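You operate a simulated robot arm through the tools that you are given. There is no shell and no other tool.

The job below is to be done with a simulated robot arm. You get a single attempt, and the scene is never put back.

Task
Open the blinds, switch off both wall lights, set out the boxed bottle.
Fine: it goes from the black box onto the wall shelf; close the box again. Set down upright: bottle.
Where things are to end (x, y in the base frame): bottle within 0.06 m of [0.77, 0.15].

Only the result counts: the job must be done as asked and must still hold three seconds after the hand-in. Knocking over, shifting, dropping, spilling or breaking anything else fails it.

Robot
A 7-joint arm with a two-finger parallel gripper, fixed in place. Base frame: the origin is on the floor under the middle of its stand, x ahead of it, y to its left, z up. Lengths are in m, angles in rad, forces in N, time in s.
It reaches about 1.479 m from its shoulder. Its first joint turns from -2.897 to 2.897 rad. Payload 4.4 kg.
The tool frame sits at the grasp point between the pads (the TCP): z along the fingers, y along the line on which they close. The tips reach 0.023 m beyond it. Largest opening 0.094 m; finger width 0.038, thickness 0.01; the body of the gripper, 0.054 by 0.096 m, starts 0.039 m behind the TCP.
Orientation is that of the tool frame in the base frame, as a unit quaternion [w, x, y, z]. With the fingers straight down and closing along the base's y, the tool's x points along the base's -x, its y along +y and its z along -z.

Tools
- The arm moves only by the tool arm_command. Its argument "steps" is a list that holds one entry, the list of rows, each a list of 7 numbers: the shift along the tool's x, y, z in m, then the turn, a rotation vector about the tool's x, y, z in rad, then the gripper command, from -1 (shut) to 1 (fully open), values between in proportion. In form: [[[tx, ty, tz, wx, wy, wz, claw], ...]]. A call has 1 to 20 rows; each row is the pose to reach, as a shift and turn from the pose commanded when the call began, along the tool's axes at that moment. A row lasts 0.2 s, in which the tool goes at most 0.05 m and 0.15 rad; a call with a longer step from one row to the next is refused whole, and so is a gripper value outside its range. Where a pose cannot be reached the arm comes as near as it can. A force on the tool above 90 N (or 10 N above the force at the start of the call, whichever is more), or a blocked arm, ends the call early, and 0.2 s more pass. Each finger travels about 0.072 m/s and halts on what it meets, pressing with about 29 N; the grip force reading is that of the motor and also rises with nothing between the fingers. The clock runs only during rows and for 0.2 s after the last one: add rows that repeat a pose to give the fingers time. The reply holds the time, the measured pose of the TCP, the force on the tool along the base axes, the opening and the grip force, in the units named above and with some noise, with the torque about the TCP (base axes, N m) and any sound that the robot's microphone picked up.
- Cameras (640 x 400 px; columns grow to the right, rows downward): "scene" is fixed at [0.0497, 0.6493, 1.6861]; the picture's right is [-0.56, -0.83, 0.00], its down [-0.44, 0.30, -0.85] and it looks along [0.70, -0.48, -0.53] (base axes); focal length 310 px, centre (320, 200). "wrist" rides on the gripper at [0.086, 0.016, -0.074] in the tool frame; the picture's right is [-0.18, 0.98, 0.00], its down [-0.58, -0.11, -0.81] and it looks along [-0.79, -0.15, 0.59] (tool axes); focal length 243 px, centre (320, 200). There is no depth. A picture from a camera that has moved, and an enlarged one, comes with that camera's place and axes in the base frame and with its lens.
- snapshot(camera): a new picture of that camera. The clock stands still meanwhile.
- inspect(camera, box): a new picture of the part [left, top, right, bottom] of that camera's present view, enlarged. The clock stands still meanwhile.
- close_job(): hands the job in; it is judged then, once.

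Nothing tells you positions but the pictures and the camera data. Unless the task says otherwise, let go and move clear before handing in.

The tools are called by a JSON object that holds its "op" and its "data". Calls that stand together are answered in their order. arm_command: Moves the arm, as the interface text tells. Its arguments: {"type":"object","properties":{"steps":{"type":"array"}},"required":["steps"]} The other tools are called the same way: snapshot (camera) takes a picture; inspect (camera, box) takes an enlarged picture of a part of a camera's view; close_job () hands the job in.

At the start:

```text
clock: 0.0
position: [0.5978, 0.1187, 1.3909]
orientation: [0.0, 0.0, 1.0, 0.001]
ft_force: [-0.4, -0.1, 1.0]
torque: [-0.02, -0.05, 0.02]
opening: 0.0938
finger_force: 0.0
```

scene: 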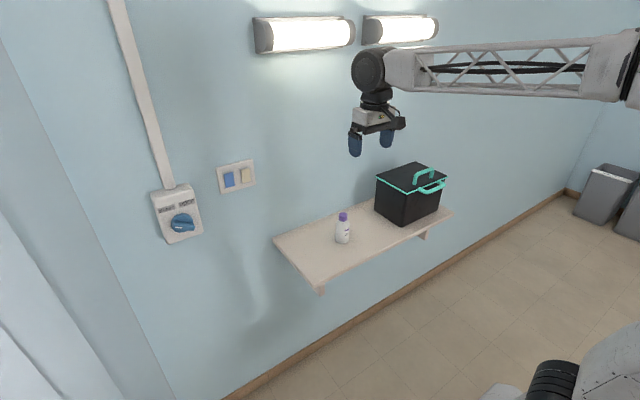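
wrist: 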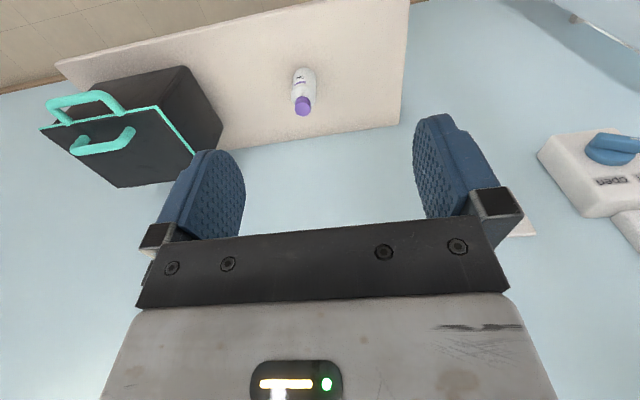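

I see a wall with two lit lamps, a two-rocker switch (blue and beige), a rotary blinds control, a shelf with a white bottle with a purple cap, and a black box with teal handles. I'll look closer before moving.

{"op": "inspect", "data": {"camera": "scene", "box": [130, 140, 290, 260]}}

{"op": "inspect", "data": {"camera": "scene", "box": [270, 140, 470, 300]}}

{"op": "inspect", "data": {"camera": "wrist", "box": [30, 50, 250, 210]}}

{"op": "inspect", "data": {"camera": "scene", "box": [0, 0, 240, 400]}}

```text
3.33 times, centred on (210, 200) of scene
camera zoom: at [0.0497, 0.6493, 1.6861], right [-0.56, -0.83, 0.0], down [-0.44, 0.3, -0.85], along [0.7, -0.48, -0.53], focal length 1034 px, centre (687, 200)
```

zoom: 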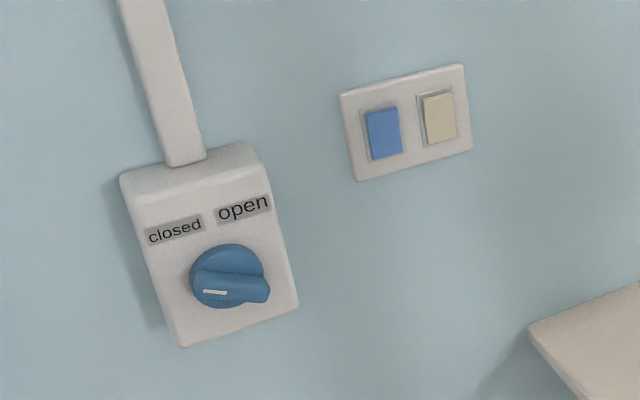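

```text
2.50 times, centred on (370, 220) of scene
camera zoom: at [0.0497, 0.6493, 1.6861], right [-0.56, -0.83, 0.0], down [-0.44, 0.3, -0.85], along [0.7, -0.48, -0.53], focal length 775 px, centre (195, 150)
```

zoom: 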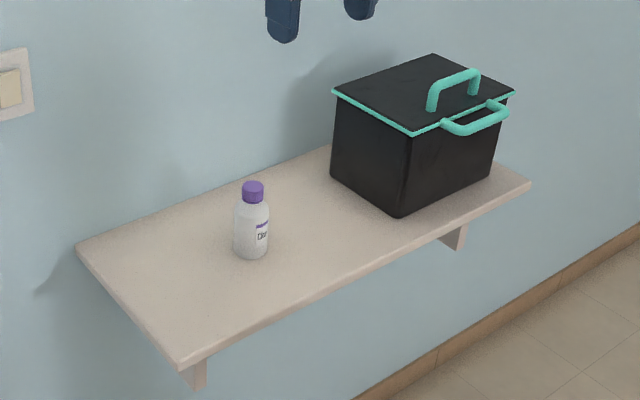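

```text
2.50 times, centred on (140, 130) of wrist
camera zoom: at [0.5112, 0.1357, 1.465], right [0.18, 0.98, 0.0], down [0.58, -0.11, 0.81], along [0.79, -0.15, -0.59], focal length 606 px, centre (770, 375)
```

zoom: 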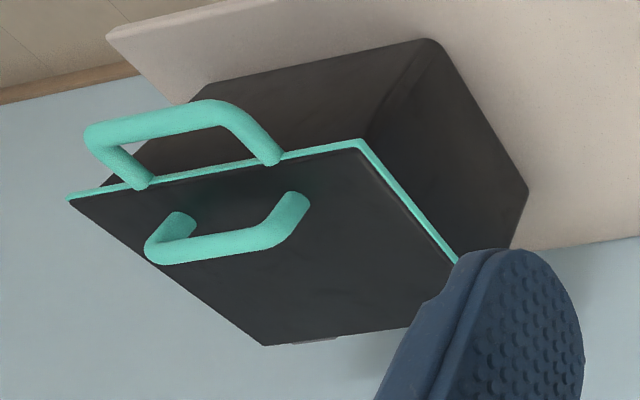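

```text
1.00 times, centred on (120, 200) of scene (not enlarged: the box is as wide or as high as the picture)
camera zoom: at [0.0497, 0.6493, 1.6861], right [-0.56, -0.83, 0.0], down [-0.44, 0.3, -0.85], along [0.7, -0.48, -0.53], focal length 310 px, centre (520, 200)
```

zoom: 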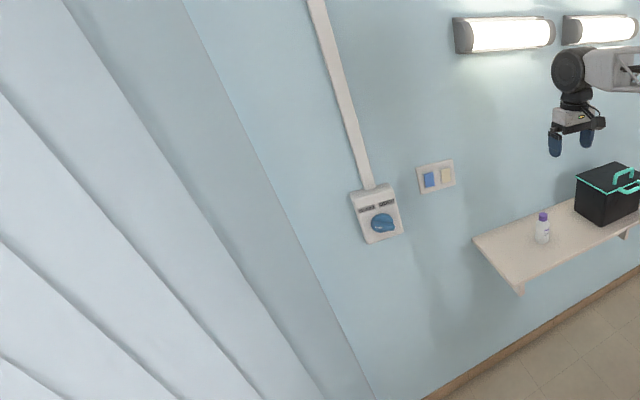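

The shelf top seems to be at z≈0.92 with a bottle already on it near (0.76, 0.06). The box sits around x 0.70–0.86, y −0.42 to −0.21, the switch is near (0.93, 0.37, 1.22) and the knob near (0.90, 0.57, 1.14). I'll slide the arm left to view the knob and switches with the wrist camera.

{"op": "arm_command", "data": {"steps": [[[0.01, 0.045, 0, 0, 0, 0, 1], [0.02, 0.09, 0, 0, 0, 0, 1], [0.03, 0.135, 0, 0, 0, 0, 1], [0.04, 0.18, 0, 0, 0, 0, 1], [0.05, 0.225, 0, 0, 0, 0, 1], [0.05, 0.27, 0, 0, 0, 0, 1], [0.05, 0.315, 0, 0, 0, 0, 1], [0.05, 0.36, 0, 0, 0, 0, 1], [0.05, 0.4, 0, 0, 0, 0, 1], [0.05, 0.4, 0, 0, 0, 0, 1]]]}}

{"op": "snapshot", "data": {"camera": "wrist"}}

{"op": "snapshot", "data": {"camera": "scene"}}

```text
clock: 2.2
position: [0.5477, 0.5182, 1.3893]
orientation: [0.0, 0.0, 1.0, 0.0]
ft_force: [0.0, 0.5, 0.0]
torque: [-0.02, -0.01, -0.02]
opening: 0.0942
finger_force: 0.0
```

```text
taken
camera wrist: at [0.4613, 0.5346, 1.4631], right [0.18, 0.98, 0.0], down [0.58, -0.11, 0.81], along [0.79, -0.15, -0.59], focal length 243 px, centre (320, 200)
```

wrist: 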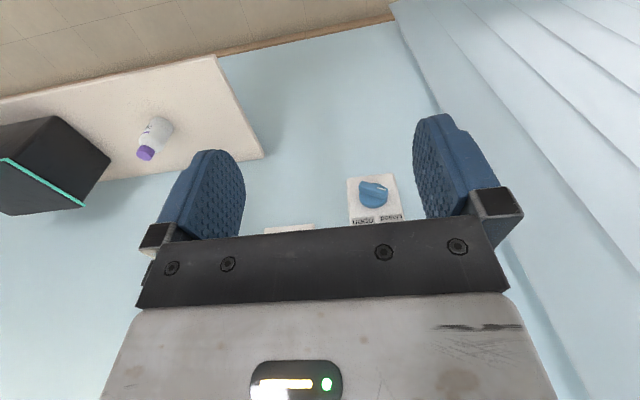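

```text
taken
```

scene: 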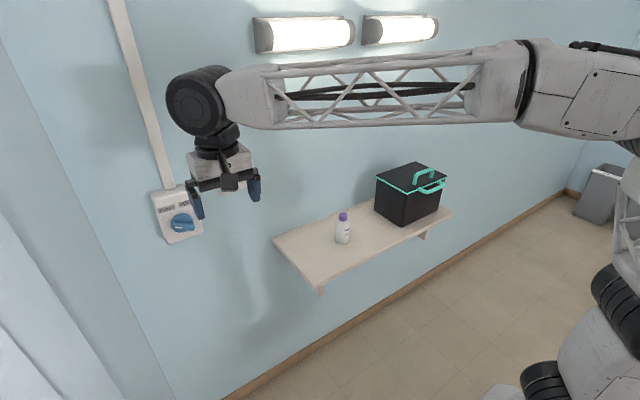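

The knob box appears between the fingers in the wrist view, upside-down. I'll zoom in to read the knob's setting.

{"op": "inspect", "data": {"camera": "wrist", "box": [330, 160, 420, 230]}}

{"op": "inspect", "data": {"camera": "scene", "box": [140, 170, 220, 250]}}

{"op": "inspect", "data": {"camera": "scene", "box": [205, 150, 265, 200]}}

```text
5.71 times, centred on (375, 195) of wrist
camera zoom: at [0.4613, 0.5346, 1.4631], right [0.18, 0.98, 0.0], down [0.58, -0.11, 0.81], along [0.79, -0.15, -0.59], focal length 1386 px, centre (6, 229)
```

zoom: 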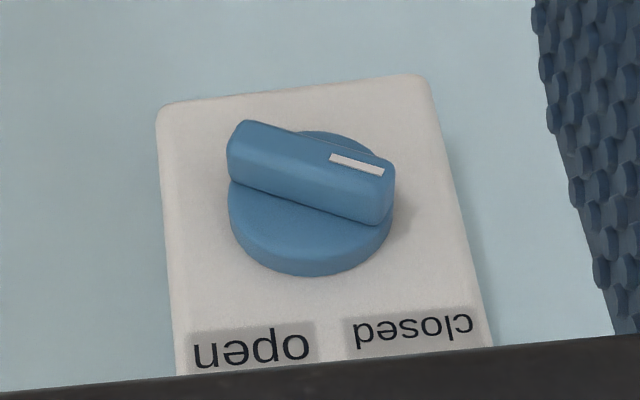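

```text
5.00 times, centred on (180, 210) of scene
camera zoom: at [0.0497, 0.6493, 1.6861], right [-0.56, -0.83, 0.0], down [-0.44, 0.3, -0.85], along [0.7, -0.48, -0.53], focal length 1551 px, centre (1020, 150)
```

zoom: 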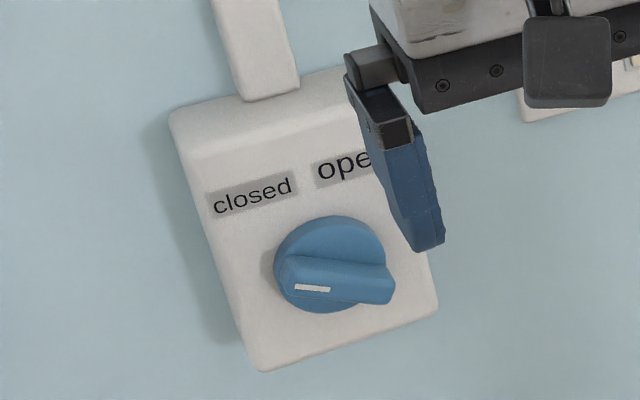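

```text
8.00 times, centred on (235, 175) of scene
camera zoom: at [0.0497, 0.6493, 1.6861], right [-0.56, -0.83, 0.0], down [-0.44, 0.3, -0.85], along [0.7, -0.48, -0.53], focal length 2481 px, centre (1000, 400)
```

zoom: 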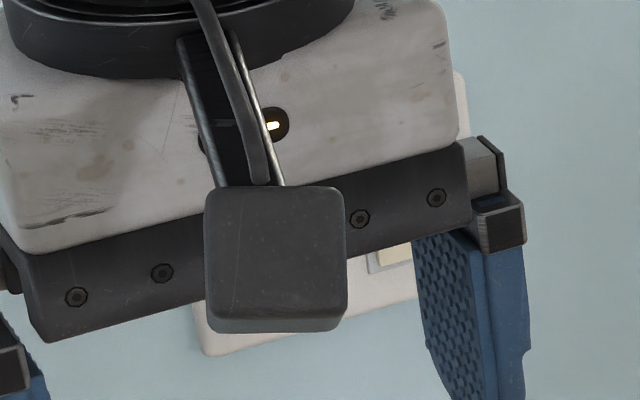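

The white mark on the knob points toward "closed" (left, about 28° above horizontal), so it needs a clockwise turn toward "open". I'll first pitch the gripper so the fingers point at the wall.

{"op": "arm_command", "data": {"steps": [[[-0.005, 0, 0.015, 0, -0.143, 0, 1], [-0.01, 0, 0.03, 0, -0.286, 0, 1], [-0.015, 0, 0.045, 0, -0.429, 0, 1], [-0.02, 0, 0.06, 0, -0.572, 0, 1], [-0.025, 0, 0.075, 0, -0.715, 0, 1], [-0.03, 0, 0.09, 0, -0.858, 0, 1], [-0.035, 0, 0.105, 0, -1.001, 0, 1], [-0.04, 0, 0.12, 0, -1.144, 0, 1], [-0.045, 0, 0.135, 0, -1.287, 0, 1], [-0.05, 0, 0.15, 0, -1.43, 0, 1], [-0.05, 0, 0.165, 0, -1.5708, 0, 1], [-0.05, 0, 0.165, 0, -1.5708, 0, 1]]]}}

{"op": "snapshot", "data": {"camera": "scene"}}

{"op": "snapshot", "data": {"camera": "wrist"}}

```text
clock: 4.8
position: [0.5979, 0.5189, 1.2252]
orientation: [0.708, 0.0, 0.707, 0.0]
ft_force: [-0.1, 0.4, -0.3]
torque: [-0.02, -0.06, 0.02]
opening: 0.0939
finger_force: 0.0
```

```text
taken
```

scene: 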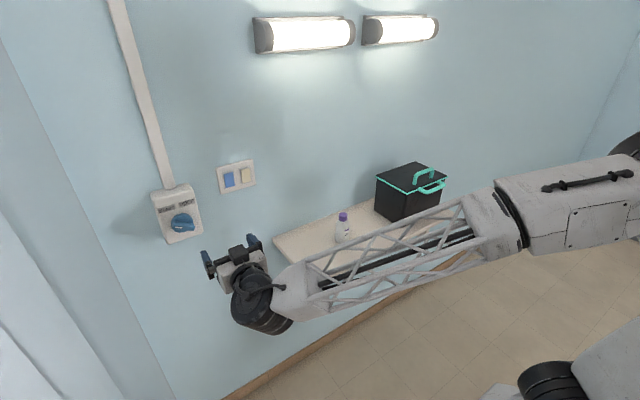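

```text
taken
camera wrist: at [0.5237, 0.5357, 1.1386], right [0.0, 0.98, 0.18], down [-0.81, -0.11, 0.58], along [0.59, -0.15, 0.79], focal length 243 px, centre (320, 200)
```

wrist: 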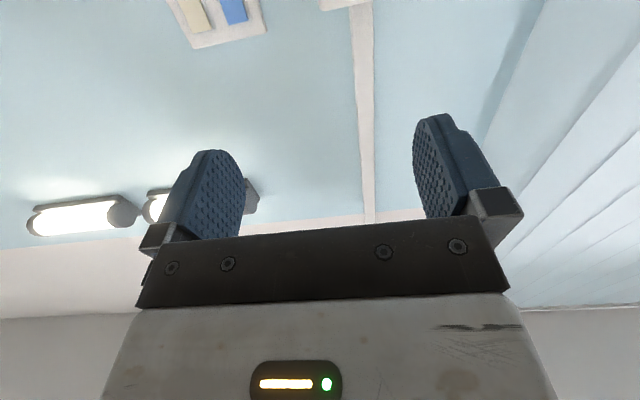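

The gripper now points at the wall. I'll zoom on the switches and knob from the scene camera to refine where they are.

{"op": "inspect", "data": {"camera": "scene", "box": [205, 150, 265, 200]}}

{"op": "inspect", "data": {"camera": "wrist", "box": [160, 0, 380, 60]}}

{"op": "inspect", "data": {"camera": "scene", "box": [140, 170, 220, 250]}}

```text
8.00 times, centred on (235, 175) of scene
camera zoom: at [0.0497, 0.6493, 1.6861], right [-0.56, -0.83, 0.0], down [-0.44, 0.3, -0.85], along [0.7, -0.48, -0.53], focal length 2481 px, centre (1000, 400)
```

zoom: 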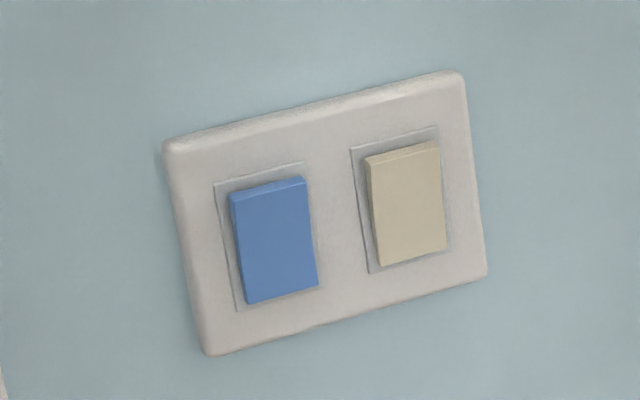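

```text
2.91 times, centred on (270, 30) of wrist
camera zoom: at [0.5237, 0.5357, 1.1386], right [0.0, 0.98, 0.18], down [-0.81, -0.11, 0.58], along [0.59, -0.15, 0.79], focal length 706 px, centre (466, 694)
```

zoom: 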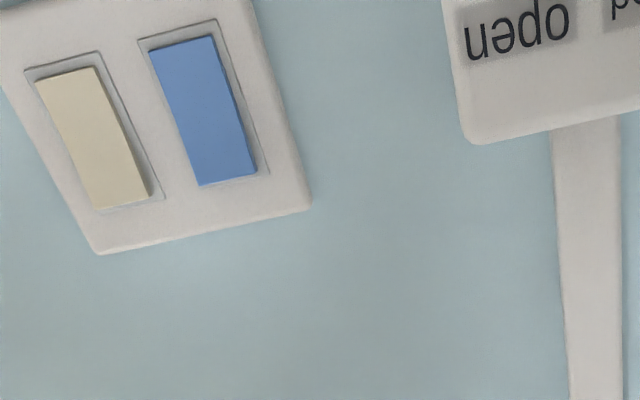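

```text
5.00 times, centred on (180, 210) of scene
camera zoom: at [0.0497, 0.6493, 1.6861], right [-0.56, -0.83, 0.0], down [-0.44, 0.3, -0.85], along [0.7, -0.48, -0.53], focal length 1551 px, centre (1020, 150)
```

zoom: 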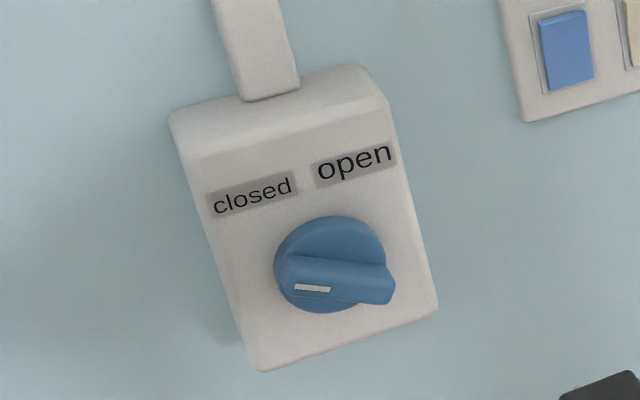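

The switch plate is seen from below and both rockers look alike. I'll enlarge them to judge which half stands out.

{"op": "inspect", "data": {"camera": "wrist", "box": [160, 0, 270, 60]}}

{"op": "inspect", "data": {"camera": "scene", "box": [218, 160, 258, 192]}}

```text
5.82 times, centred on (215, 30) of wrist
camera zoom: at [0.5237, 0.5357, 1.1386], right [0.0, 0.98, 0.18], down [-0.81, -0.11, 0.58], along [0.59, -0.15, 0.79], focal length 1412 px, centre (931, 1189)
```

zoom: 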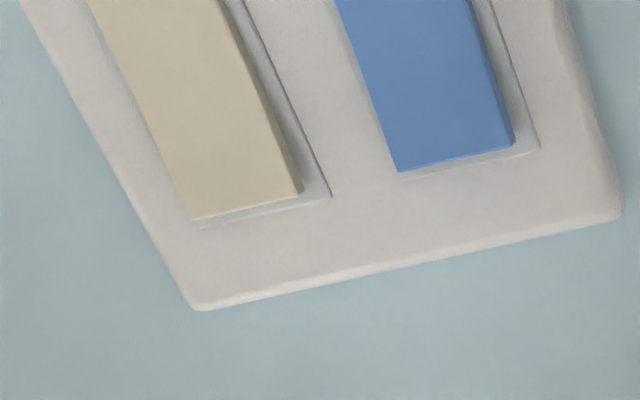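

```text
12.50 times, centred on (238, 176) of scene
camera zoom: at [0.0497, 0.6493, 1.6861], right [-0.56, -0.83, 0.0], down [-0.44, 0.3, -0.85], along [0.7, -0.48, -0.53], focal length 3877 px, centre (1345, 500)
```

zoom: 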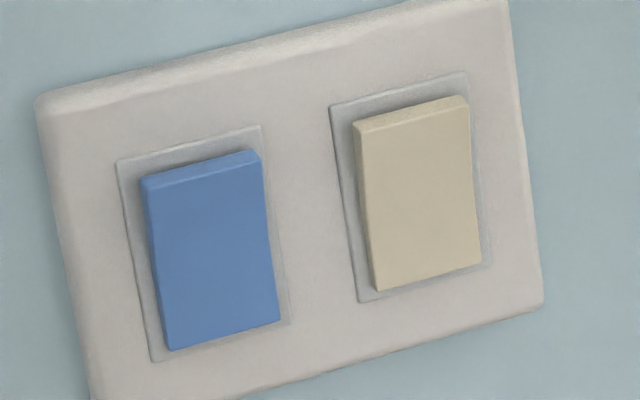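

From two views the rocker tops stand out at about x=0.925, z=1.242, blue at y≈0.398 and beige at y≈0.343. I'll close the fingers and move in front of the blue rocker's upper half.

{"op": "arm_command", "data": {"steps": [[[0, -0.02, 0.036, 0, 0, 0, -1], [0, -0.04, 0.072, 0, 0, 0, -1], [-0.002, -0.06, 0.108, 0, 0, 0, -1], [-0.004, -0.08, 0.144, 0, 0, 0, -1], [-0.006, -0.1, 0.18, 0, 0, 0, -1], [-0.007, -0.121, 0.216, 0, 0, 0, -1], [-0.007, -0.121, 0.245, 0, 0, 0, -1], [-0.007, -0.121, 0.255, 0, 0, 0, -1], [-0.007, -0.121, 0.255, 0, 0, 0, -1]]]}}

{"op": "snapshot", "data": {"camera": "wrist"}}

{"op": "inspect", "data": {"camera": "scene", "box": [190, 140, 290, 220]}}

```text
clock: 6.8
position: [0.8525, 0.3977, 1.2319]
orientation: [0.707, 0.0, 0.707, 0.0]
ft_force: [-0.8, 0.0, -0.7]
torque: [0.04, -0.03, 0.01]
opening: 0.0005
finger_force: 29.3
```

```text
taken
camera wrist: at [0.7786, 0.4135, 1.1466], right [0.0, 0.98, 0.18], down [-0.81, -0.11, 0.58], along [0.59, -0.15, 0.79], focal length 243 px, centre (320, 200)
```

wrist: 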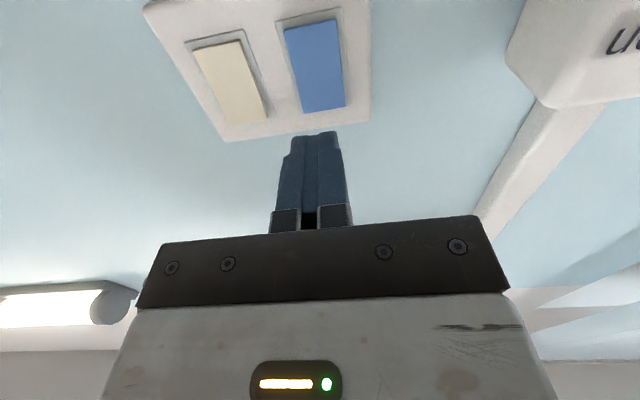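

```text
5.00 times, centred on (240, 180) of scene
camera zoom: at [0.0497, 0.6493, 1.6861], right [-0.56, -0.83, 0.0], down [-0.44, 0.3, -0.85], along [0.7, -0.48, -0.53], focal length 1551 px, centre (720, 300)
```

zoom: 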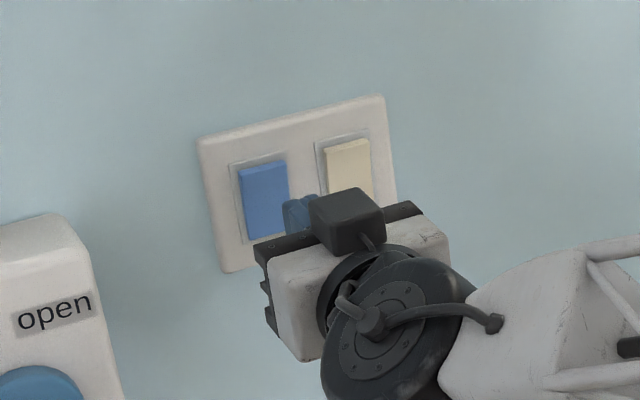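

The closed fingertips line up with the blue rocker's upper half. I'll push in slowly and listen for a click.

{"op": "arm_command", "data": {"steps": [[[0, 0, 0.015, 0, 0, 0, -1], [0, 0, 0.03, 0, 0, 0, -1], [0, 0, 0.042, 0, 0, 0, -1], [0, 0, 0.047, 0, 0, 0, -1], [0, 0, 0.051, 0, 0, 0, -1], [0, 0, 0.054, 0, 0, 0, -1], [0, 0, 0.057, 0, 0, 0, -1]]]}}

{"op": "snapshot", "data": {"camera": "scene"}}

{"op": "inspect", "data": {"camera": "wrist", "box": [180, 0, 400, 150]}}

```text
clock: 8.5
position: [0.9072, 0.3998, 1.2341]
orientation: [0.707, 0.001, 0.707, -0.001]
ft_force: [-50.4, -18.5, 0.3]
torque: [-0.25, 0.64, -0.41]
opening: 0.0002
finger_force: 29.6
heard: click
stopped in row 7: the force on the tool passed its limit at 95 N (the readings are from after the stop); the commanded pose is now the measured one
```

```text
taken
```

scene: 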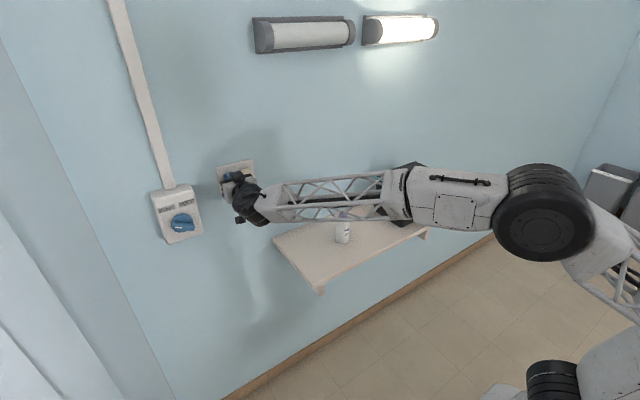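

```text
2.67 times, centred on (290, 75) of wrist
camera zoom: at [0.8327, 0.4148, 1.1464], right [0.0, 0.98, 0.18], down [-0.81, -0.11, 0.58], along [0.59, -0.15, 0.79], focal length 647 px, centre (400, 533)
```

zoom: 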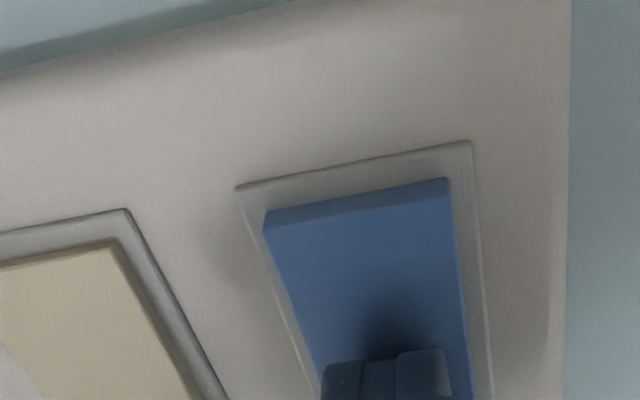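

Click heard and the left lamp is off. I'll back off and move to the beige rocker.

{"op": "arm_command", "data": {"steps": [[[0, 0, -0.015, 0, 0, 0, -1], [0, 0, -0.035, 0, 0, 0, -1], [0, 0, -0.055, 0, 0, 0, -1], [0.001, -0.028, -0.055, 0, 0, 0, -1], [0.002, -0.057, -0.055, 0, 0, 0, -1], [0.002, -0.057, -0.055, 0, 0, 0, -1]]]}}

{"op": "snapshot", "data": {"camera": "wrist"}}

{"op": "snapshot", "data": {"camera": "scene"}}

```text
clock: 9.9
position: [0.8546, 0.3418, 1.2315]
orientation: [0.707, 0.0, 0.707, 0.001]
ft_force: [-0.3, 0.3, 0.5]
torque: [0.05, 0.02, 0.01]
opening: 0.0002
finger_force: 29.2
heard: click
```

```text
taken
camera wrist: at [0.7793, 0.3584, 1.1441], right [0.0, 0.98, 0.18], down [-0.81, -0.11, 0.58], along [0.59, -0.15, 0.79], focal length 243 px, centre (320, 200)
```

wrist: 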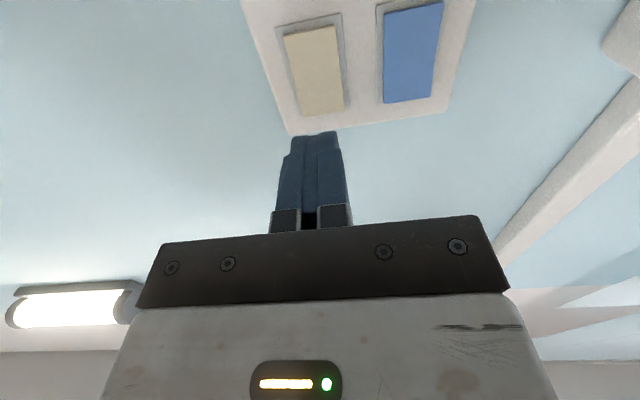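

```text
taken
```

scene: 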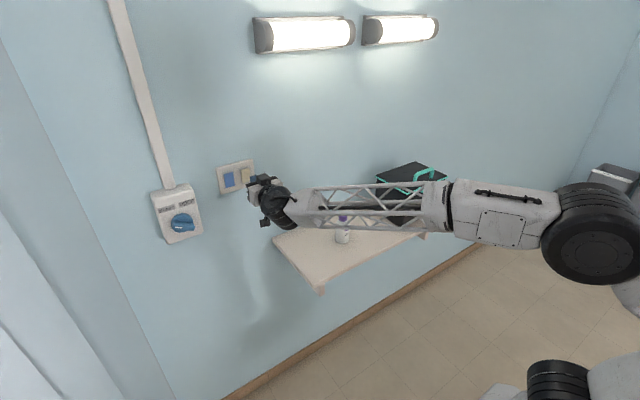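

The left lamp came back on with a second click when I retracted, so the rocker sprang back. I'll look at the rockers closely.

{"op": "inspect", "data": {"camera": "wrist", "box": [230, 0, 480, 140]}}

{"op": "inspect", "data": {"camera": "scene", "box": [210, 150, 270, 200]}}

```text
2.56 times, centred on (355, 70) of wrist
camera zoom: at [0.7793, 0.3584, 1.1441], right [0.0, 0.98, 0.18], down [-0.81, -0.11, 0.58], along [0.59, -0.15, 0.79], focal length 621 px, centre (230, 533)
```

zoom: 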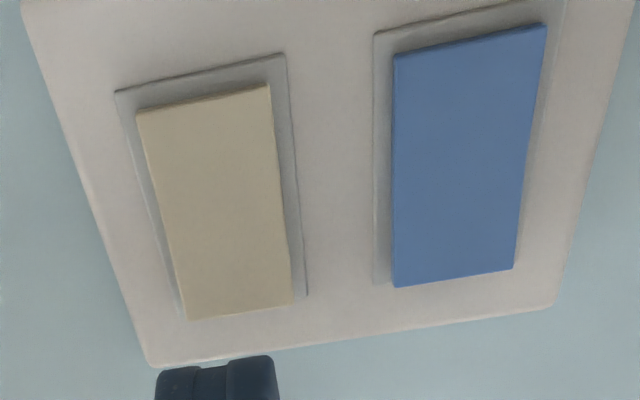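

```text
8.00 times, centred on (240, 175) of scene
camera zoom: at [0.0497, 0.6493, 1.6861], right [-0.56, -0.83, 0.0], down [-0.44, 0.3, -0.85], along [0.7, -0.48, -0.53], focal length 2481 px, centre (960, 400)
```

zoom: 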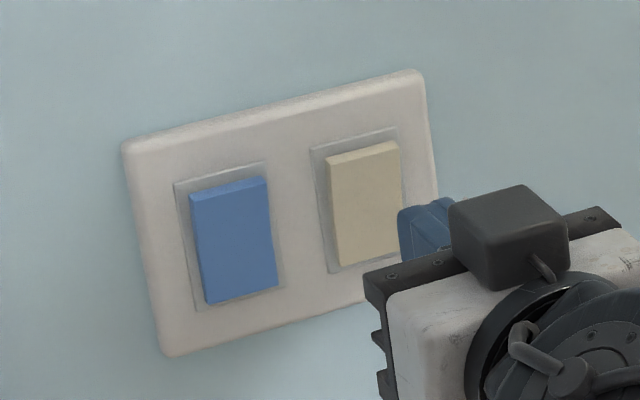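

The blue rocker's top is proud again. The flat vertical finger face probably only pressed it level, so it never passed centre. On the beige rocker I'll pitch the fingers slightly down so only the upper edge pushes, and press the top harder.

{"op": "arm_command", "data": {"steps": [[[0, 0, 0.0, 0, 0.14, 0, -1], [0, 0, 0.01, 0, 0.28, 0, -1], [0, 0, 0.02, 0, 0.4, 0, -1], [0, 0, 0.035, 0, 0.4, 0, -1], [0, 0, 0.04, 0, 0.4, 0, -1], [0, 0, 0.043, 0, 0.4, 0, -1], [0, 0, 0.046, 0, 0.4, 0, -1], [0, 0, 0.049, 0, 0.4, 0, -1], [0, 0, 0.052, 0, 0.4, 0, -1], [0, 0, 0.054, 0, 0.4, 0, -1]]]}}

{"op": "snapshot", "data": {"camera": "scene"}}

{"op": "inspect", "data": {"camera": "wrist", "box": [180, 0, 460, 175]}}

```text
clock: 12.1
position: [0.9052, 0.3417, 1.23]
orientation: [0.552, 0.0, 0.834, 0.0]
ft_force: [-60.4, -12.8, 1.3]
torque: [-0.15, -0.51, -0.37]
opening: 0.0
finger_force: 29.0
heard: click
stopped in row 10: the force on the tool passed its limit at 100 N (the readings are from after the stop); the commanded pose is now the measured one
```

```text
taken
```

scene: 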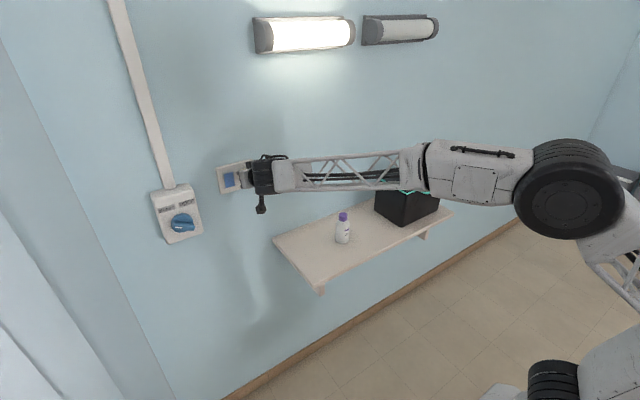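

```text
2.29 times, centred on (320, 88) of wrist
camera zoom: at [0.8019, 0.3585, 1.1794], right [0.07, 0.98, 0.17], down [-0.51, -0.11, 0.85], along [0.85, -0.15, 0.5], focal length 555 px, centre (320, 457)
```

zoom: 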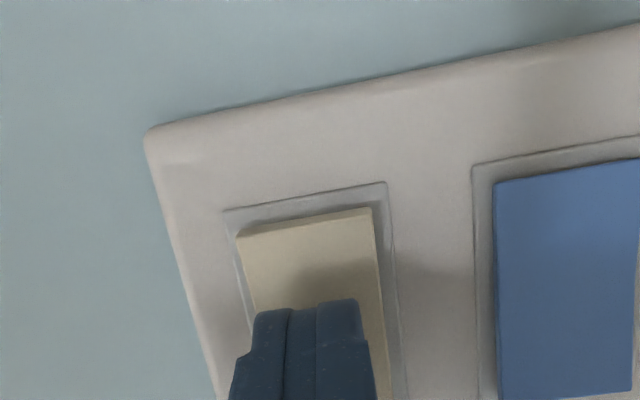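

Beige is pressed and the right lamp is off. I'll retract straight back and see if it stays.

{"op": "arm_command", "data": {"steps": [[[0.0019, 0, -0.0046, 0, 0, 0, -1], [0.0058, 0, -0.0138, 0, 0, 0, -1], [0.0117, 0, -0.0276, 0, 0, 0, -1], [0.0195, 0, -0.046, 0, 0, 0, -1], [0.0195, 0, -0.046, 0, 0, 0, -1]]]}}

{"op": "snapshot", "data": {"camera": "scene"}}

{"op": "inspect", "data": {"camera": "wrist", "box": [180, 0, 460, 175]}}

```text
clock: 13.3
position: [0.8548, 0.3416, 1.2282]
orientation: [0.551, 0.001, 0.834, -0.001]
ft_force: [-0.2, 1.1, 0.9]
torque: [0.03, 0.0, 0.02]
opening: 0.0001
finger_force: 29.0
```

```text
taken
```

scene: 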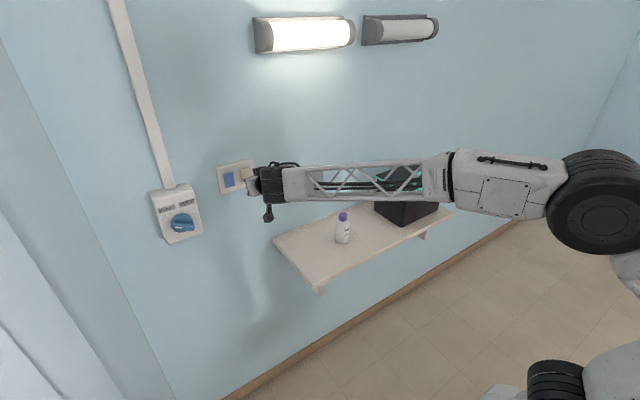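

```text
2.29 times, centred on (320, 88) of wrist
camera zoom: at [0.7524, 0.3581, 1.1774], right [0.07, 0.98, 0.17], down [-0.51, -0.11, 0.85], along [0.85, -0.15, 0.5], focal length 555 px, centre (320, 457)
```

zoom: 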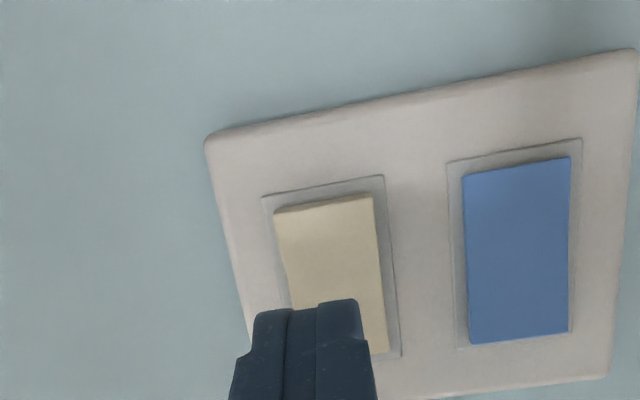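

The beige switch stays off. Same treatment for the blue one.

{"op": "arm_command", "data": {"steps": [[[0, 0.028, 0, 0, 0, 0, -1], [0, 0.057, 0, 0, 0, 0, -1], [-0.0096, 0.057, 0.0176, 0, 0, 0, -1], [-0.0154, 0.057, 0.0314, 0, 0, 0, -1], [-0.0174, 0.057, 0.036, 0, 0, 0, -1], [-0.0185, 0.057, 0.0388, 0, 0, 0, -1], [-0.0197, 0.057, 0.0416, 0, 0, 0, -1], [-0.0209, 0.057, 0.0443, 0, 0, 0, -1], [-0.022, 0.057, 0.0471, 0, 0, 0, -1], [-0.0228, 0.057, 0.0489, 0, 0, 0, -1]]]}}

{"op": "snapshot", "data": {"camera": "scene"}}

```text
clock: 15.4
position: [0.9045, 0.4, 1.2316]
orientation: [0.551, 0.001, 0.834, 0.0]
ft_force: [-65.4, -18.7, -0.4]
torque: [0.04, -0.57, -0.48]
opening: 0.0
finger_force: 28.3
heard: click
stopped in row 10: the force on the tool passed its limit at 105 N (the readings are from after the stop); the commanded pose is now the measured one
```

```text
taken
```

scene: 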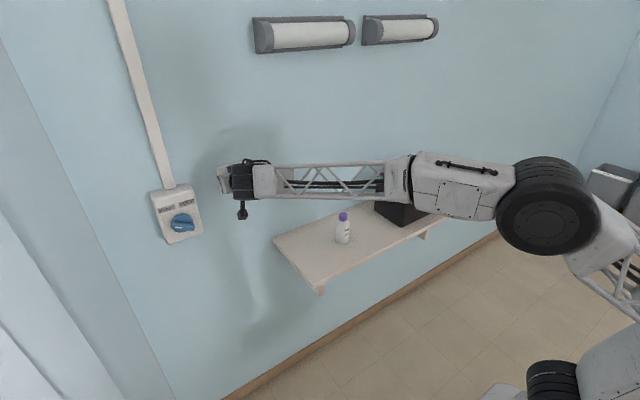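

Both lamps are off. I'll retract well clear and check that both stay off.

{"op": "arm_command", "data": {"steps": [[[0.0019, 0, -0.0046, 0, 0, 0, -1], [0.0058, 0, -0.0138, 0, 0, 0, -1], [0.0117, 0, -0.0276, 0, 0, 0, -1], [0.0195, 0, -0.046, 0, 0, 0, -1], [0.0311, 0, -0.0737, 0, 0, 0, 0], [0.0467, 0, -0.11, 0, 0, 0, 1], [0.0622, 0, -0.147, 0, 0, 0, 1], [0.0778, 0, -0.184, 0, 0, 0, 1], [0.0778, 0, -0.184, 0, 0, 0, 1]]]}}

{"op": "snapshot", "data": {"camera": "scene"}}

{"op": "snapshot", "data": {"camera": "wrist"}}

```text
clock: 17.4
position: [0.7048, 0.3995, 1.2328]
orientation: [0.552, 0.0, 0.834, 0.0]
ft_force: [0.4, -1.0, -0.2]
torque: [0.0, 0.01, 0.01]
opening: 0.0942
finger_force: 0.1
```

```text
taken
```

scene: 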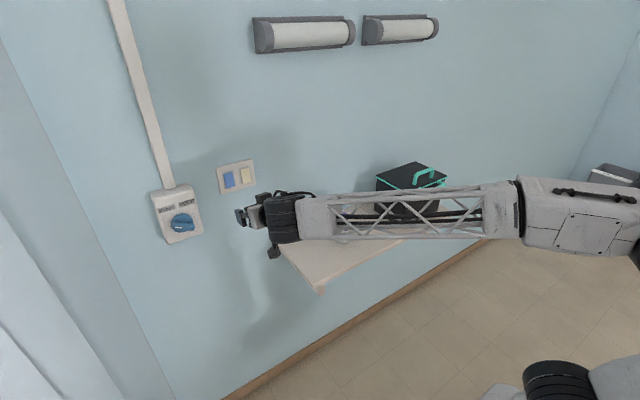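

```text
taken
camera wrist: at [0.6025, 0.4165, 1.1816], right [0.07, 0.98, 0.17], down [-0.51, -0.11, 0.85], along [0.86, -0.15, 0.5], focal length 243 px, centre (320, 200)
```

wrist: 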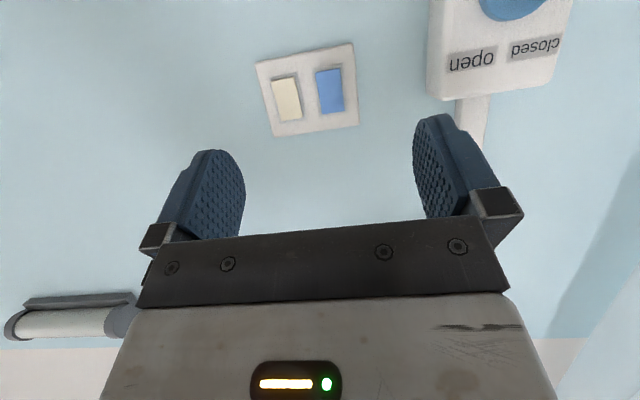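

Both lights stay off. Next, I'll level the gripper and move in front of the knob.

{"op": "arm_command", "data": {"steps": [[[0.0194, 0.033, 0.0071, 0, -0.1, 0, 1], [0.0387, 0.066, 0.0142, 0, -0.2, 0, 1], [0.0581, 0.099, 0.0213, 0, -0.3, 0, 1], [0.0774, 0.132, 0.0284, 0, -0.4, 0, 1], [0.0968, 0.165, 0.0355, 0, -0.4, 0, 1], [0.0968, 0.165, 0.0355, 0, -0.4, 0, 1]]]}}

{"op": "arm_command", "data": {"steps": [[[0, 0, 0, 0, 0, -0.14, 1], [0, 0, 0, 0, 0, -0.28, 1], [0, 0, 0, 0, 0, -0.42, 1], [0, 0, 0, 0, 0, -0.56, 1], [0, 0, 0, 0, 0, -0.7, 1], [0, 0, 0, 0, 0, -0.84, 1], [0, 0, 0, 0, 0, -0.98, 1], [0, 0, 0, 0, 0, -1.08, 1], [0, 0, 0, 0, 0, -1.08, 1]]]}}

{"op": "snapshot", "data": {"camera": "wrist"}}

{"op": "snapshot", "data": {"camera": "scene"}}

```text
clock: 18.8
position: [0.6997, 0.5657, 1.1281]
orientation: [0.706, 0.0, 0.708, 0.0]
ft_force: [-0.2, -0.1, 1.2]
torque: [0.01, 0.03, 0.01]
opening: 0.0941
finger_force: 0.0
```

```text
clock: 20.8
position: [0.7023, 0.5661, 1.1283]
orientation: [0.604, -0.365, 0.607, -0.365]
ft_force: [-0.3, 0.0, 0.4]
torque: [-0.01, 0.0, 0.01]
opening: 0.094
finger_force: 0.2
```

```text
taken
camera wrist: at [0.6263, 0.497, 1.0737], right [0.0, 0.62, -0.78], down [-0.8, 0.46, 0.37], along [0.59, 0.63, 0.5], focal length 243 px, centre (320, 200)
```

wrist: 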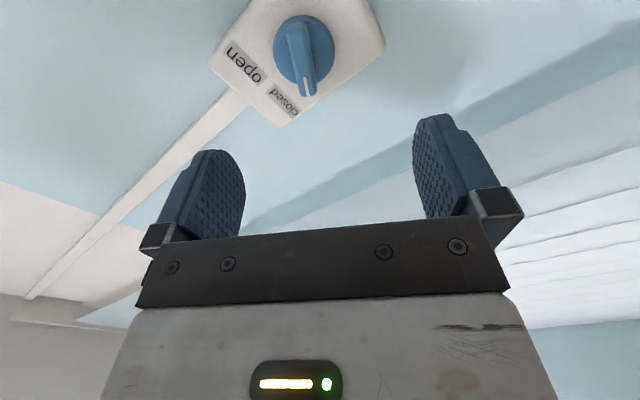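

```text
taken
```

scene: 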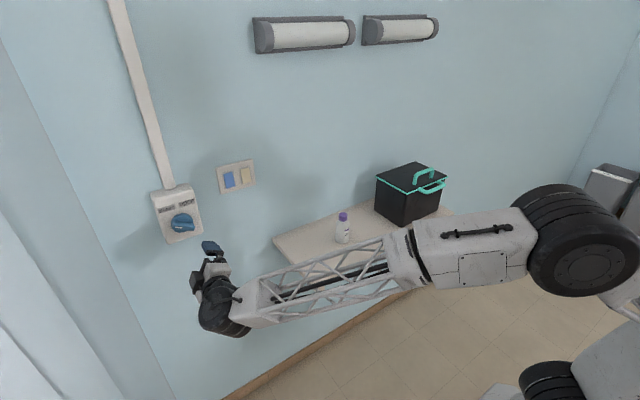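

{"op": "inspect", "data": {"camera": "wrist", "box": [200, 0, 400, 125]}}

{"op": "inspect", "data": {"camera": "scene", "box": [140, 180, 240, 260]}}

```text
3.20 times, centred on (300, 62) of wrist
camera zoom: at [0.6263, 0.497, 1.0737], right [0.0, 0.62, -0.78], down [-0.8, 0.46, 0.37], along [0.59, 0.63, 0.5], focal length 776 px, centre (384, 640)
```

zoom: 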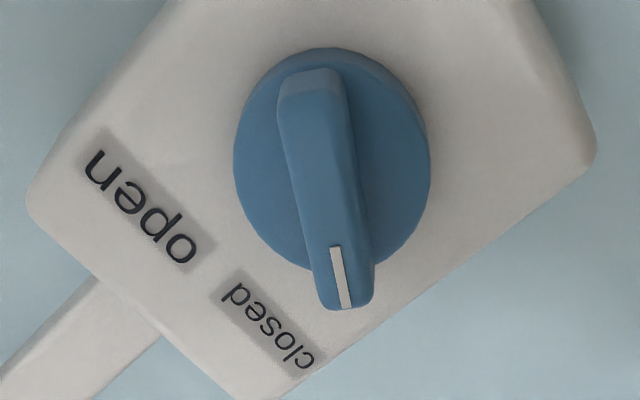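

```text
5.00 times, centred on (190, 220) of scene
camera zoom: at [0.0497, 0.6493, 1.6861], right [-0.56, -0.83, 0.0], down [-0.44, 0.3, -0.85], along [0.7, -0.48, -0.53], focal length 1551 px, centre (970, 100)
```

zoom: 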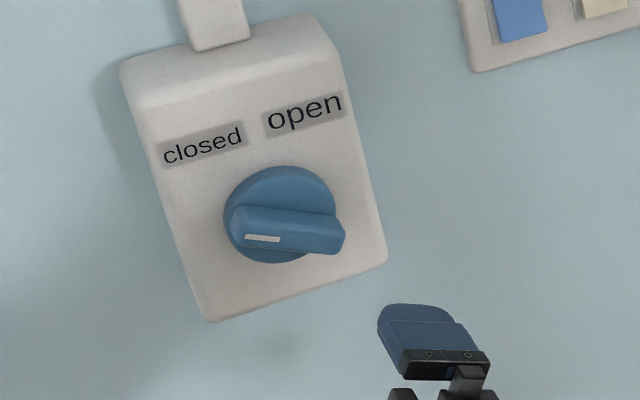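

The knob bar's front face is near (0.86, 0.568, 1.151), with its axis at y≈0.568, z≈1.151 and the bar tilted about 30°. I'll move the open fingers around it without closing yet.

{"op": "arm_command", "data": {"steps": [[[-0.0065, -0.0097, 0.02, 0, 0, 0.03, 1], [-0.013, -0.0194, 0.05, 0, 0, 0.03, 1], [-0.013, -0.0194, 0.08, 0, 0, 0.03, 1], [-0.013, -0.0194, 0.11, 0, 0, 0.03, 1], [-0.013, -0.0194, 0.125, 0, 0, 0.03, 1], [-0.013, -0.0194, 0.135, 0, 0, 0.03, 1], [-0.013, -0.0194, 0.14, 0, 0, 0.03, 1], [-0.013, -0.0194, 0.14, 0, 0, 0.03, 1]]]}}

{"op": "snapshot", "data": {"camera": "wrist"}}

{"op": "inspect", "data": {"camera": "scene", "box": [140, 170, 240, 250]}}

```text
clock: 22.6
position: [0.8423, 0.5656, 1.1511]
orientation: [0.611, -0.355, 0.613, -0.355]
ft_force: [-0.1, 0.7, -0.5]
torque: [0.01, 0.02, 0.01]
opening: 0.0939
finger_force: 0.0
```

```text
taken
camera wrist: at [0.7669, 0.4998, 1.0945], right [0.0, 0.65, -0.76], down [-0.8, 0.45, 0.39], along [0.59, 0.61, 0.52], focal length 243 px, centre (320, 200)
```

wrist: 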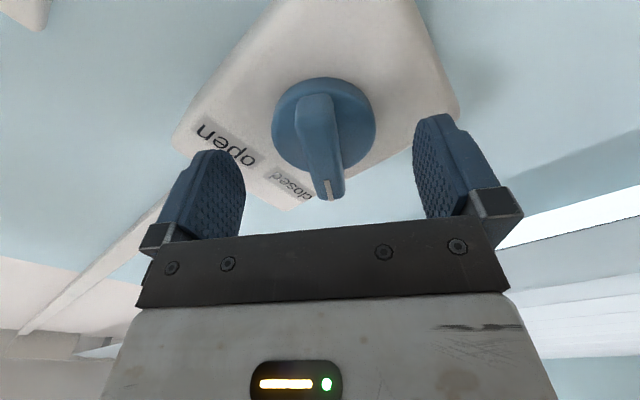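

```text
5.00 times, centred on (190, 210) of scene
camera zoom: at [0.0497, 0.6493, 1.6861], right [-0.56, -0.83, 0.0], down [-0.44, 0.3, -0.85], along [0.7, -0.48, -0.53], focal length 1551 px, centre (970, 150)
```

zoom: 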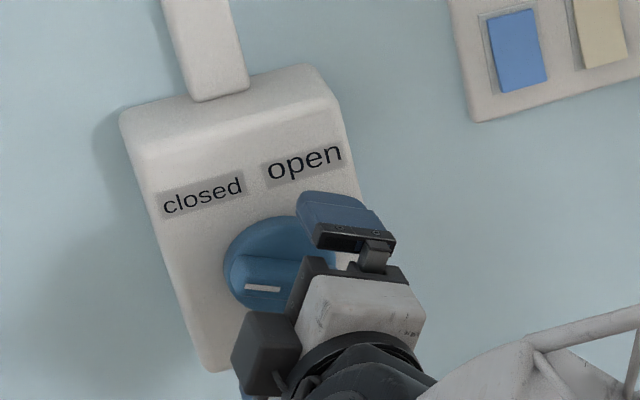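

The bar is centred between the fingers. I'll advance about 8 mm and close on it.

{"op": "arm_command", "data": {"steps": [[[0, 0, 0.004, 0, 0, 0, 1], [0, 0, 0.009, 0, 0, 0, 1], [0, 0, 0.009, 0, 0, 0, -1], [0, 0, 0.009, 0, 0, 0, -1], [0, 0, 0.009, 0, 0, 0, -1], [0, 0, 0.009, 0, 0, 0, -1], [0, 0, 0.009, 0, 0, 0, -1]]]}}

{"op": "snapshot", "data": {"camera": "wrist"}}

```text
clock: 24.2
position: [0.8511, 0.5671, 1.1506]
orientation: [0.61, -0.355, 0.613, -0.354]
ft_force: [3.0, 8.6, -7.3]
torque: [0.79, -0.53, 0.2]
opening: 0.018
finger_force: 45.0
```

```text
taken
camera wrist: at [0.7757, 0.5003, 1.0933], right [0.0, 0.65, -0.76], down [-0.8, 0.45, 0.39], along [0.59, 0.61, 0.52], focal length 243 px, centre (320, 200)
```

wrist: 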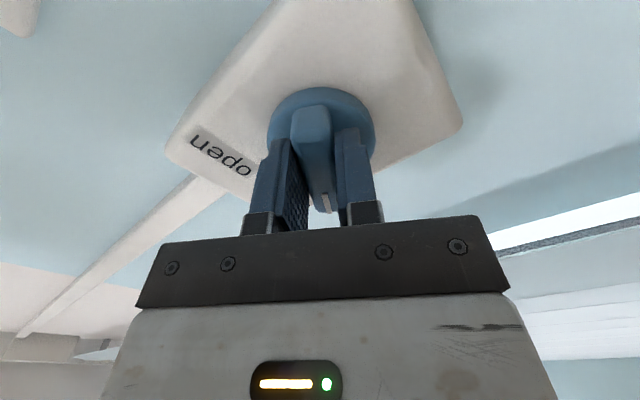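

The bar is gripped at an 18 mm opening. I'll turn it clockwise, first by about 0.6 rad.

{"op": "arm_command", "data": {"steps": [[[0, 0, 0, 0, 0, 0.1, -1], [0, 0, 0, 0, 0, 0.2, -1], [0, 0, 0, 0, 0, 0.3, -1], [0, 0, 0, 0, 0, 0.4, -1], [0, 0, 0, 0, 0, 0.5, -1], [0, 0, 0, 0, 0, 0.6, -1]]]}}

{"op": "snapshot", "data": {"camera": "scene"}}

```text
clock: 25.6
position: [0.8503, 0.5687, 1.1478]
orientation: [0.687, -0.157, 0.691, -0.158]
ft_force: [31.1, 52.0, -33.8]
torque: [-0.23, -0.27, -0.01]
opening: 0.0181
finger_force: 44.9
```

```text
taken
```

scene: 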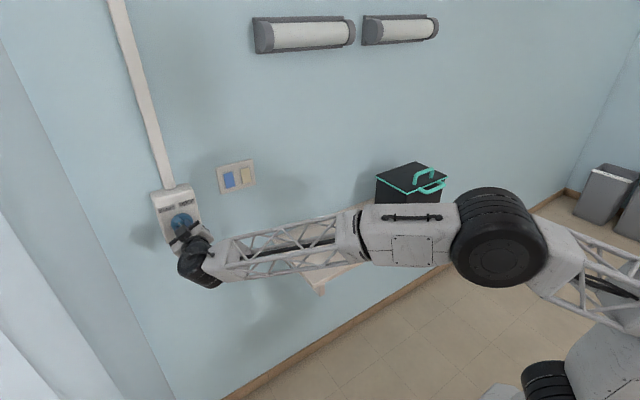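

The knob is turning, but side forces have built up to about 70 N, so my rotation axis is a few mm off. I'll shift to relieve that while turning on in small steps.

{"op": "arm_command", "data": {"steps": [[[0.001, 0.002, 0, 0, 0, 0.05, -1], [0.0015, 0.0032, 0, 0, 0, 0.1, -1], [0.002, 0.0043, 0, 0, 0, 0.2, -1], [0.002, 0.0043, 0, 0, 0, 0.3, -1]]]}}

{"op": "snapshot", "data": {"camera": "scene"}}

{"op": "snapshot", "data": {"camera": "wrist"}}

```text
clock: 26.6
position: [0.8509, 0.5688, 1.1493]
orientation: [0.704, -0.052, 0.706, -0.054]
ft_force: [-11.4, -1.1, -15.5]
torque: [-0.02, 0.02, 0.3]
opening: 0.0182
finger_force: 45.0
```

```text
taken
```

scene: 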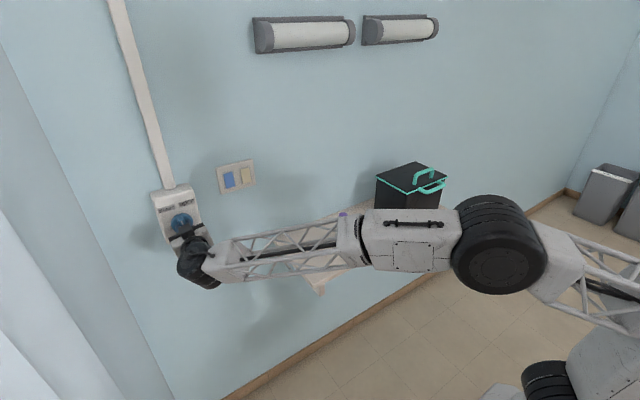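

```text
taken
camera wrist: at [0.7757, 0.5733, 1.0606], right [0.0, 1.0, 0.04], down [-0.8, -0.02, 0.59], along [0.59, -0.03, 0.8], focal length 243 px, centre (320, 200)
```

wrist: 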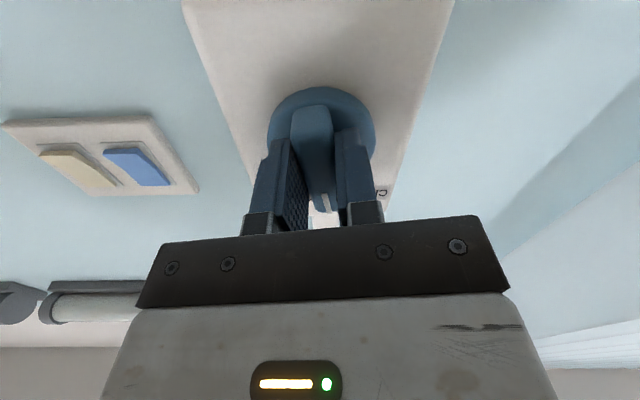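

Forces are low again and the bar is now near vertical. I'll keep turning.

{"op": "arm_command", "data": {"steps": [[[0.0002, 0.0005, 0, 0, 0, 0.1, -1], [0.0003, 0.001, 0, 0, 0, 0.2, -1], [0.0004, 0.0015, 0, 0, 0, 0.3, -1], [0.0004, 0.002, 0, 0, 0, 0.4, -1], [0.0003, 0.0025, 0, 0, 0, 0.5, -1]]]}}

{"op": "snapshot", "data": {"camera": "scene"}}

{"op": "snapshot", "data": {"camera": "wrist"}}

```text
clock: 27.8
position: [0.8506, 0.5711, 1.1487]
orientation: [0.695, 0.125, 0.697, 0.124]
ft_force: [-18.4, -25.4, 3.9]
torque: [0.04, -0.42, 0.12]
opening: 0.0178
finger_force: 44.9
```

```text
taken
```

scene: 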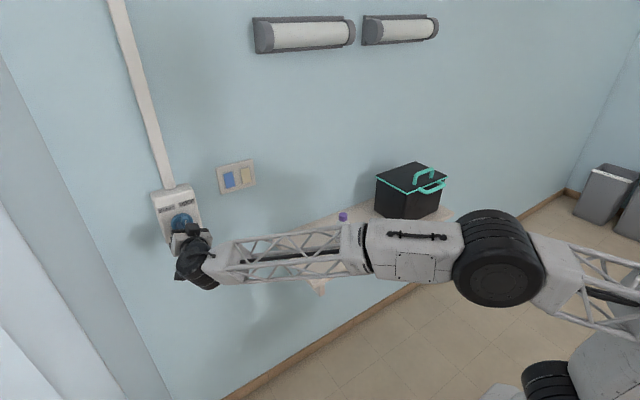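

```text
taken
camera wrist: at [0.7759, 0.6169, 1.0731], right [0.0, 0.86, 0.51], down [-0.81, -0.3, 0.51], along [0.59, -0.41, 0.69], focal length 243 px, centre (320, 200)
```

wrist: 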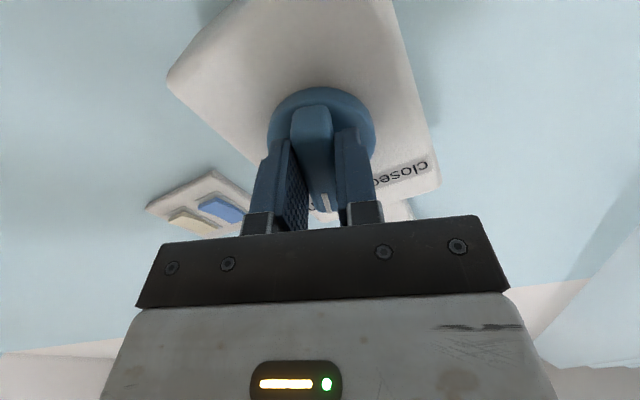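

Still turning well. The pointer is about 20° past vertical toward "open", so I'll continue.

{"op": "arm_command", "data": {"steps": [[[0, -0.0008, 0, 0, 0, 0.1, -1], [0, -0.001, 0, 0, 0, 0.2, -1], [0, -0.001, 0, 0, 0, 0.3, -1], [0, -0.001, 0, 0, 0, 0.4, -1]]]}}

{"op": "snapshot", "data": {"camera": "scene"}}

```text
clock: 28.8
position: [0.8504, 0.572, 1.1487]
orientation: [0.657, 0.26, 0.658, 0.259]
ft_force: [17.1, 22.3, 28.5]
torque: [-0.15, 0.12, 0.84]
opening: 0.018
finger_force: 45.1
```

```text
taken
```

scene: 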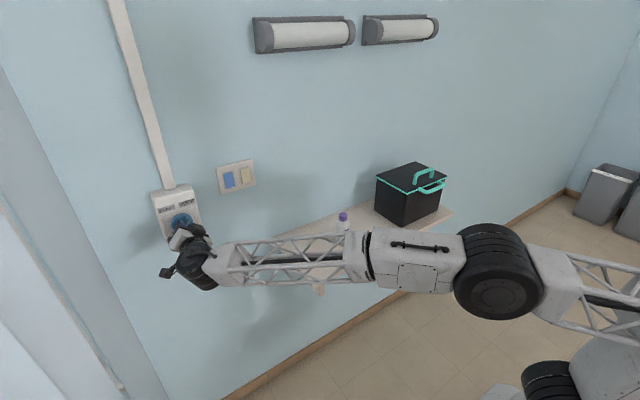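

The pointer is about 43° past vertical and the blinds seem to be starting to move. I'll keep turning toward 60°.

{"op": "arm_command", "data": {"steps": [[[-0.0004, 0.001, 0, 0, 0, 0.05, -1], [-0.0004, 0.0017, 0, 0, 0, 0.15, -1], [-0.0006, 0.002, 0, 0, 0, 0.25, -1], [-0.0006, 0.002, 0, 0, 0, 0.3, -1]]]}}

{"op": "snapshot", "data": {"camera": "scene"}}

{"op": "inspect", "data": {"camera": "scene", "box": [0, 100, 240, 400]}}

```text
clock: 29.8
position: [0.8496, 0.5733, 1.1498]
orientation: [0.611, 0.355, 0.612, 0.355]
ft_force: [18.2, 35.0, 37.1]
torque: [-1.23, -0.78, -0.12]
opening: 0.0181
finger_force: 45.0
```

```text
taken
```

scene: 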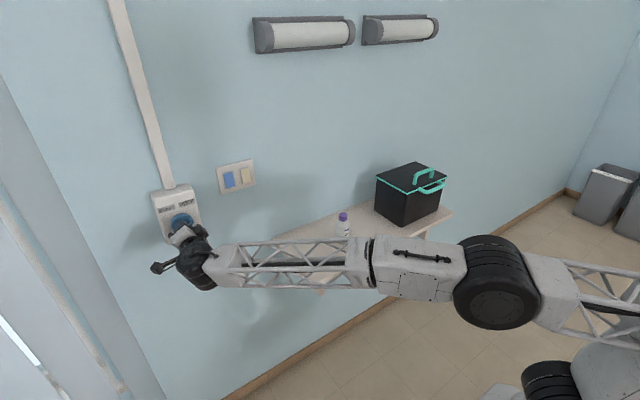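

```text
1.33 times, centred on (120, 250) of scene
camera zoom: at [0.0497, 0.6493, 1.6861], right [-0.56, -0.83, 0.0], down [-0.44, 0.3, -0.85], along [0.7, -0.48, -0.53], focal length 414 px, centre (587, 133)
```

zoom: 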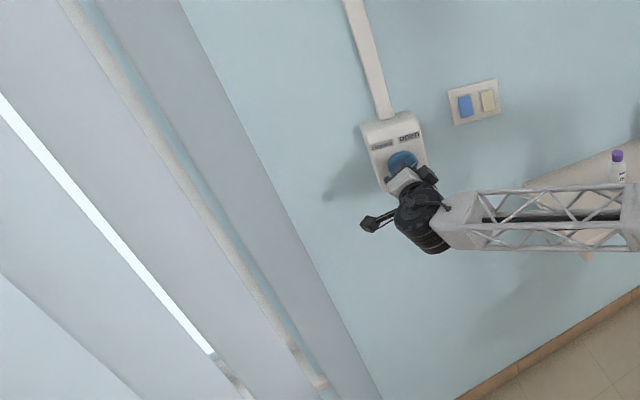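

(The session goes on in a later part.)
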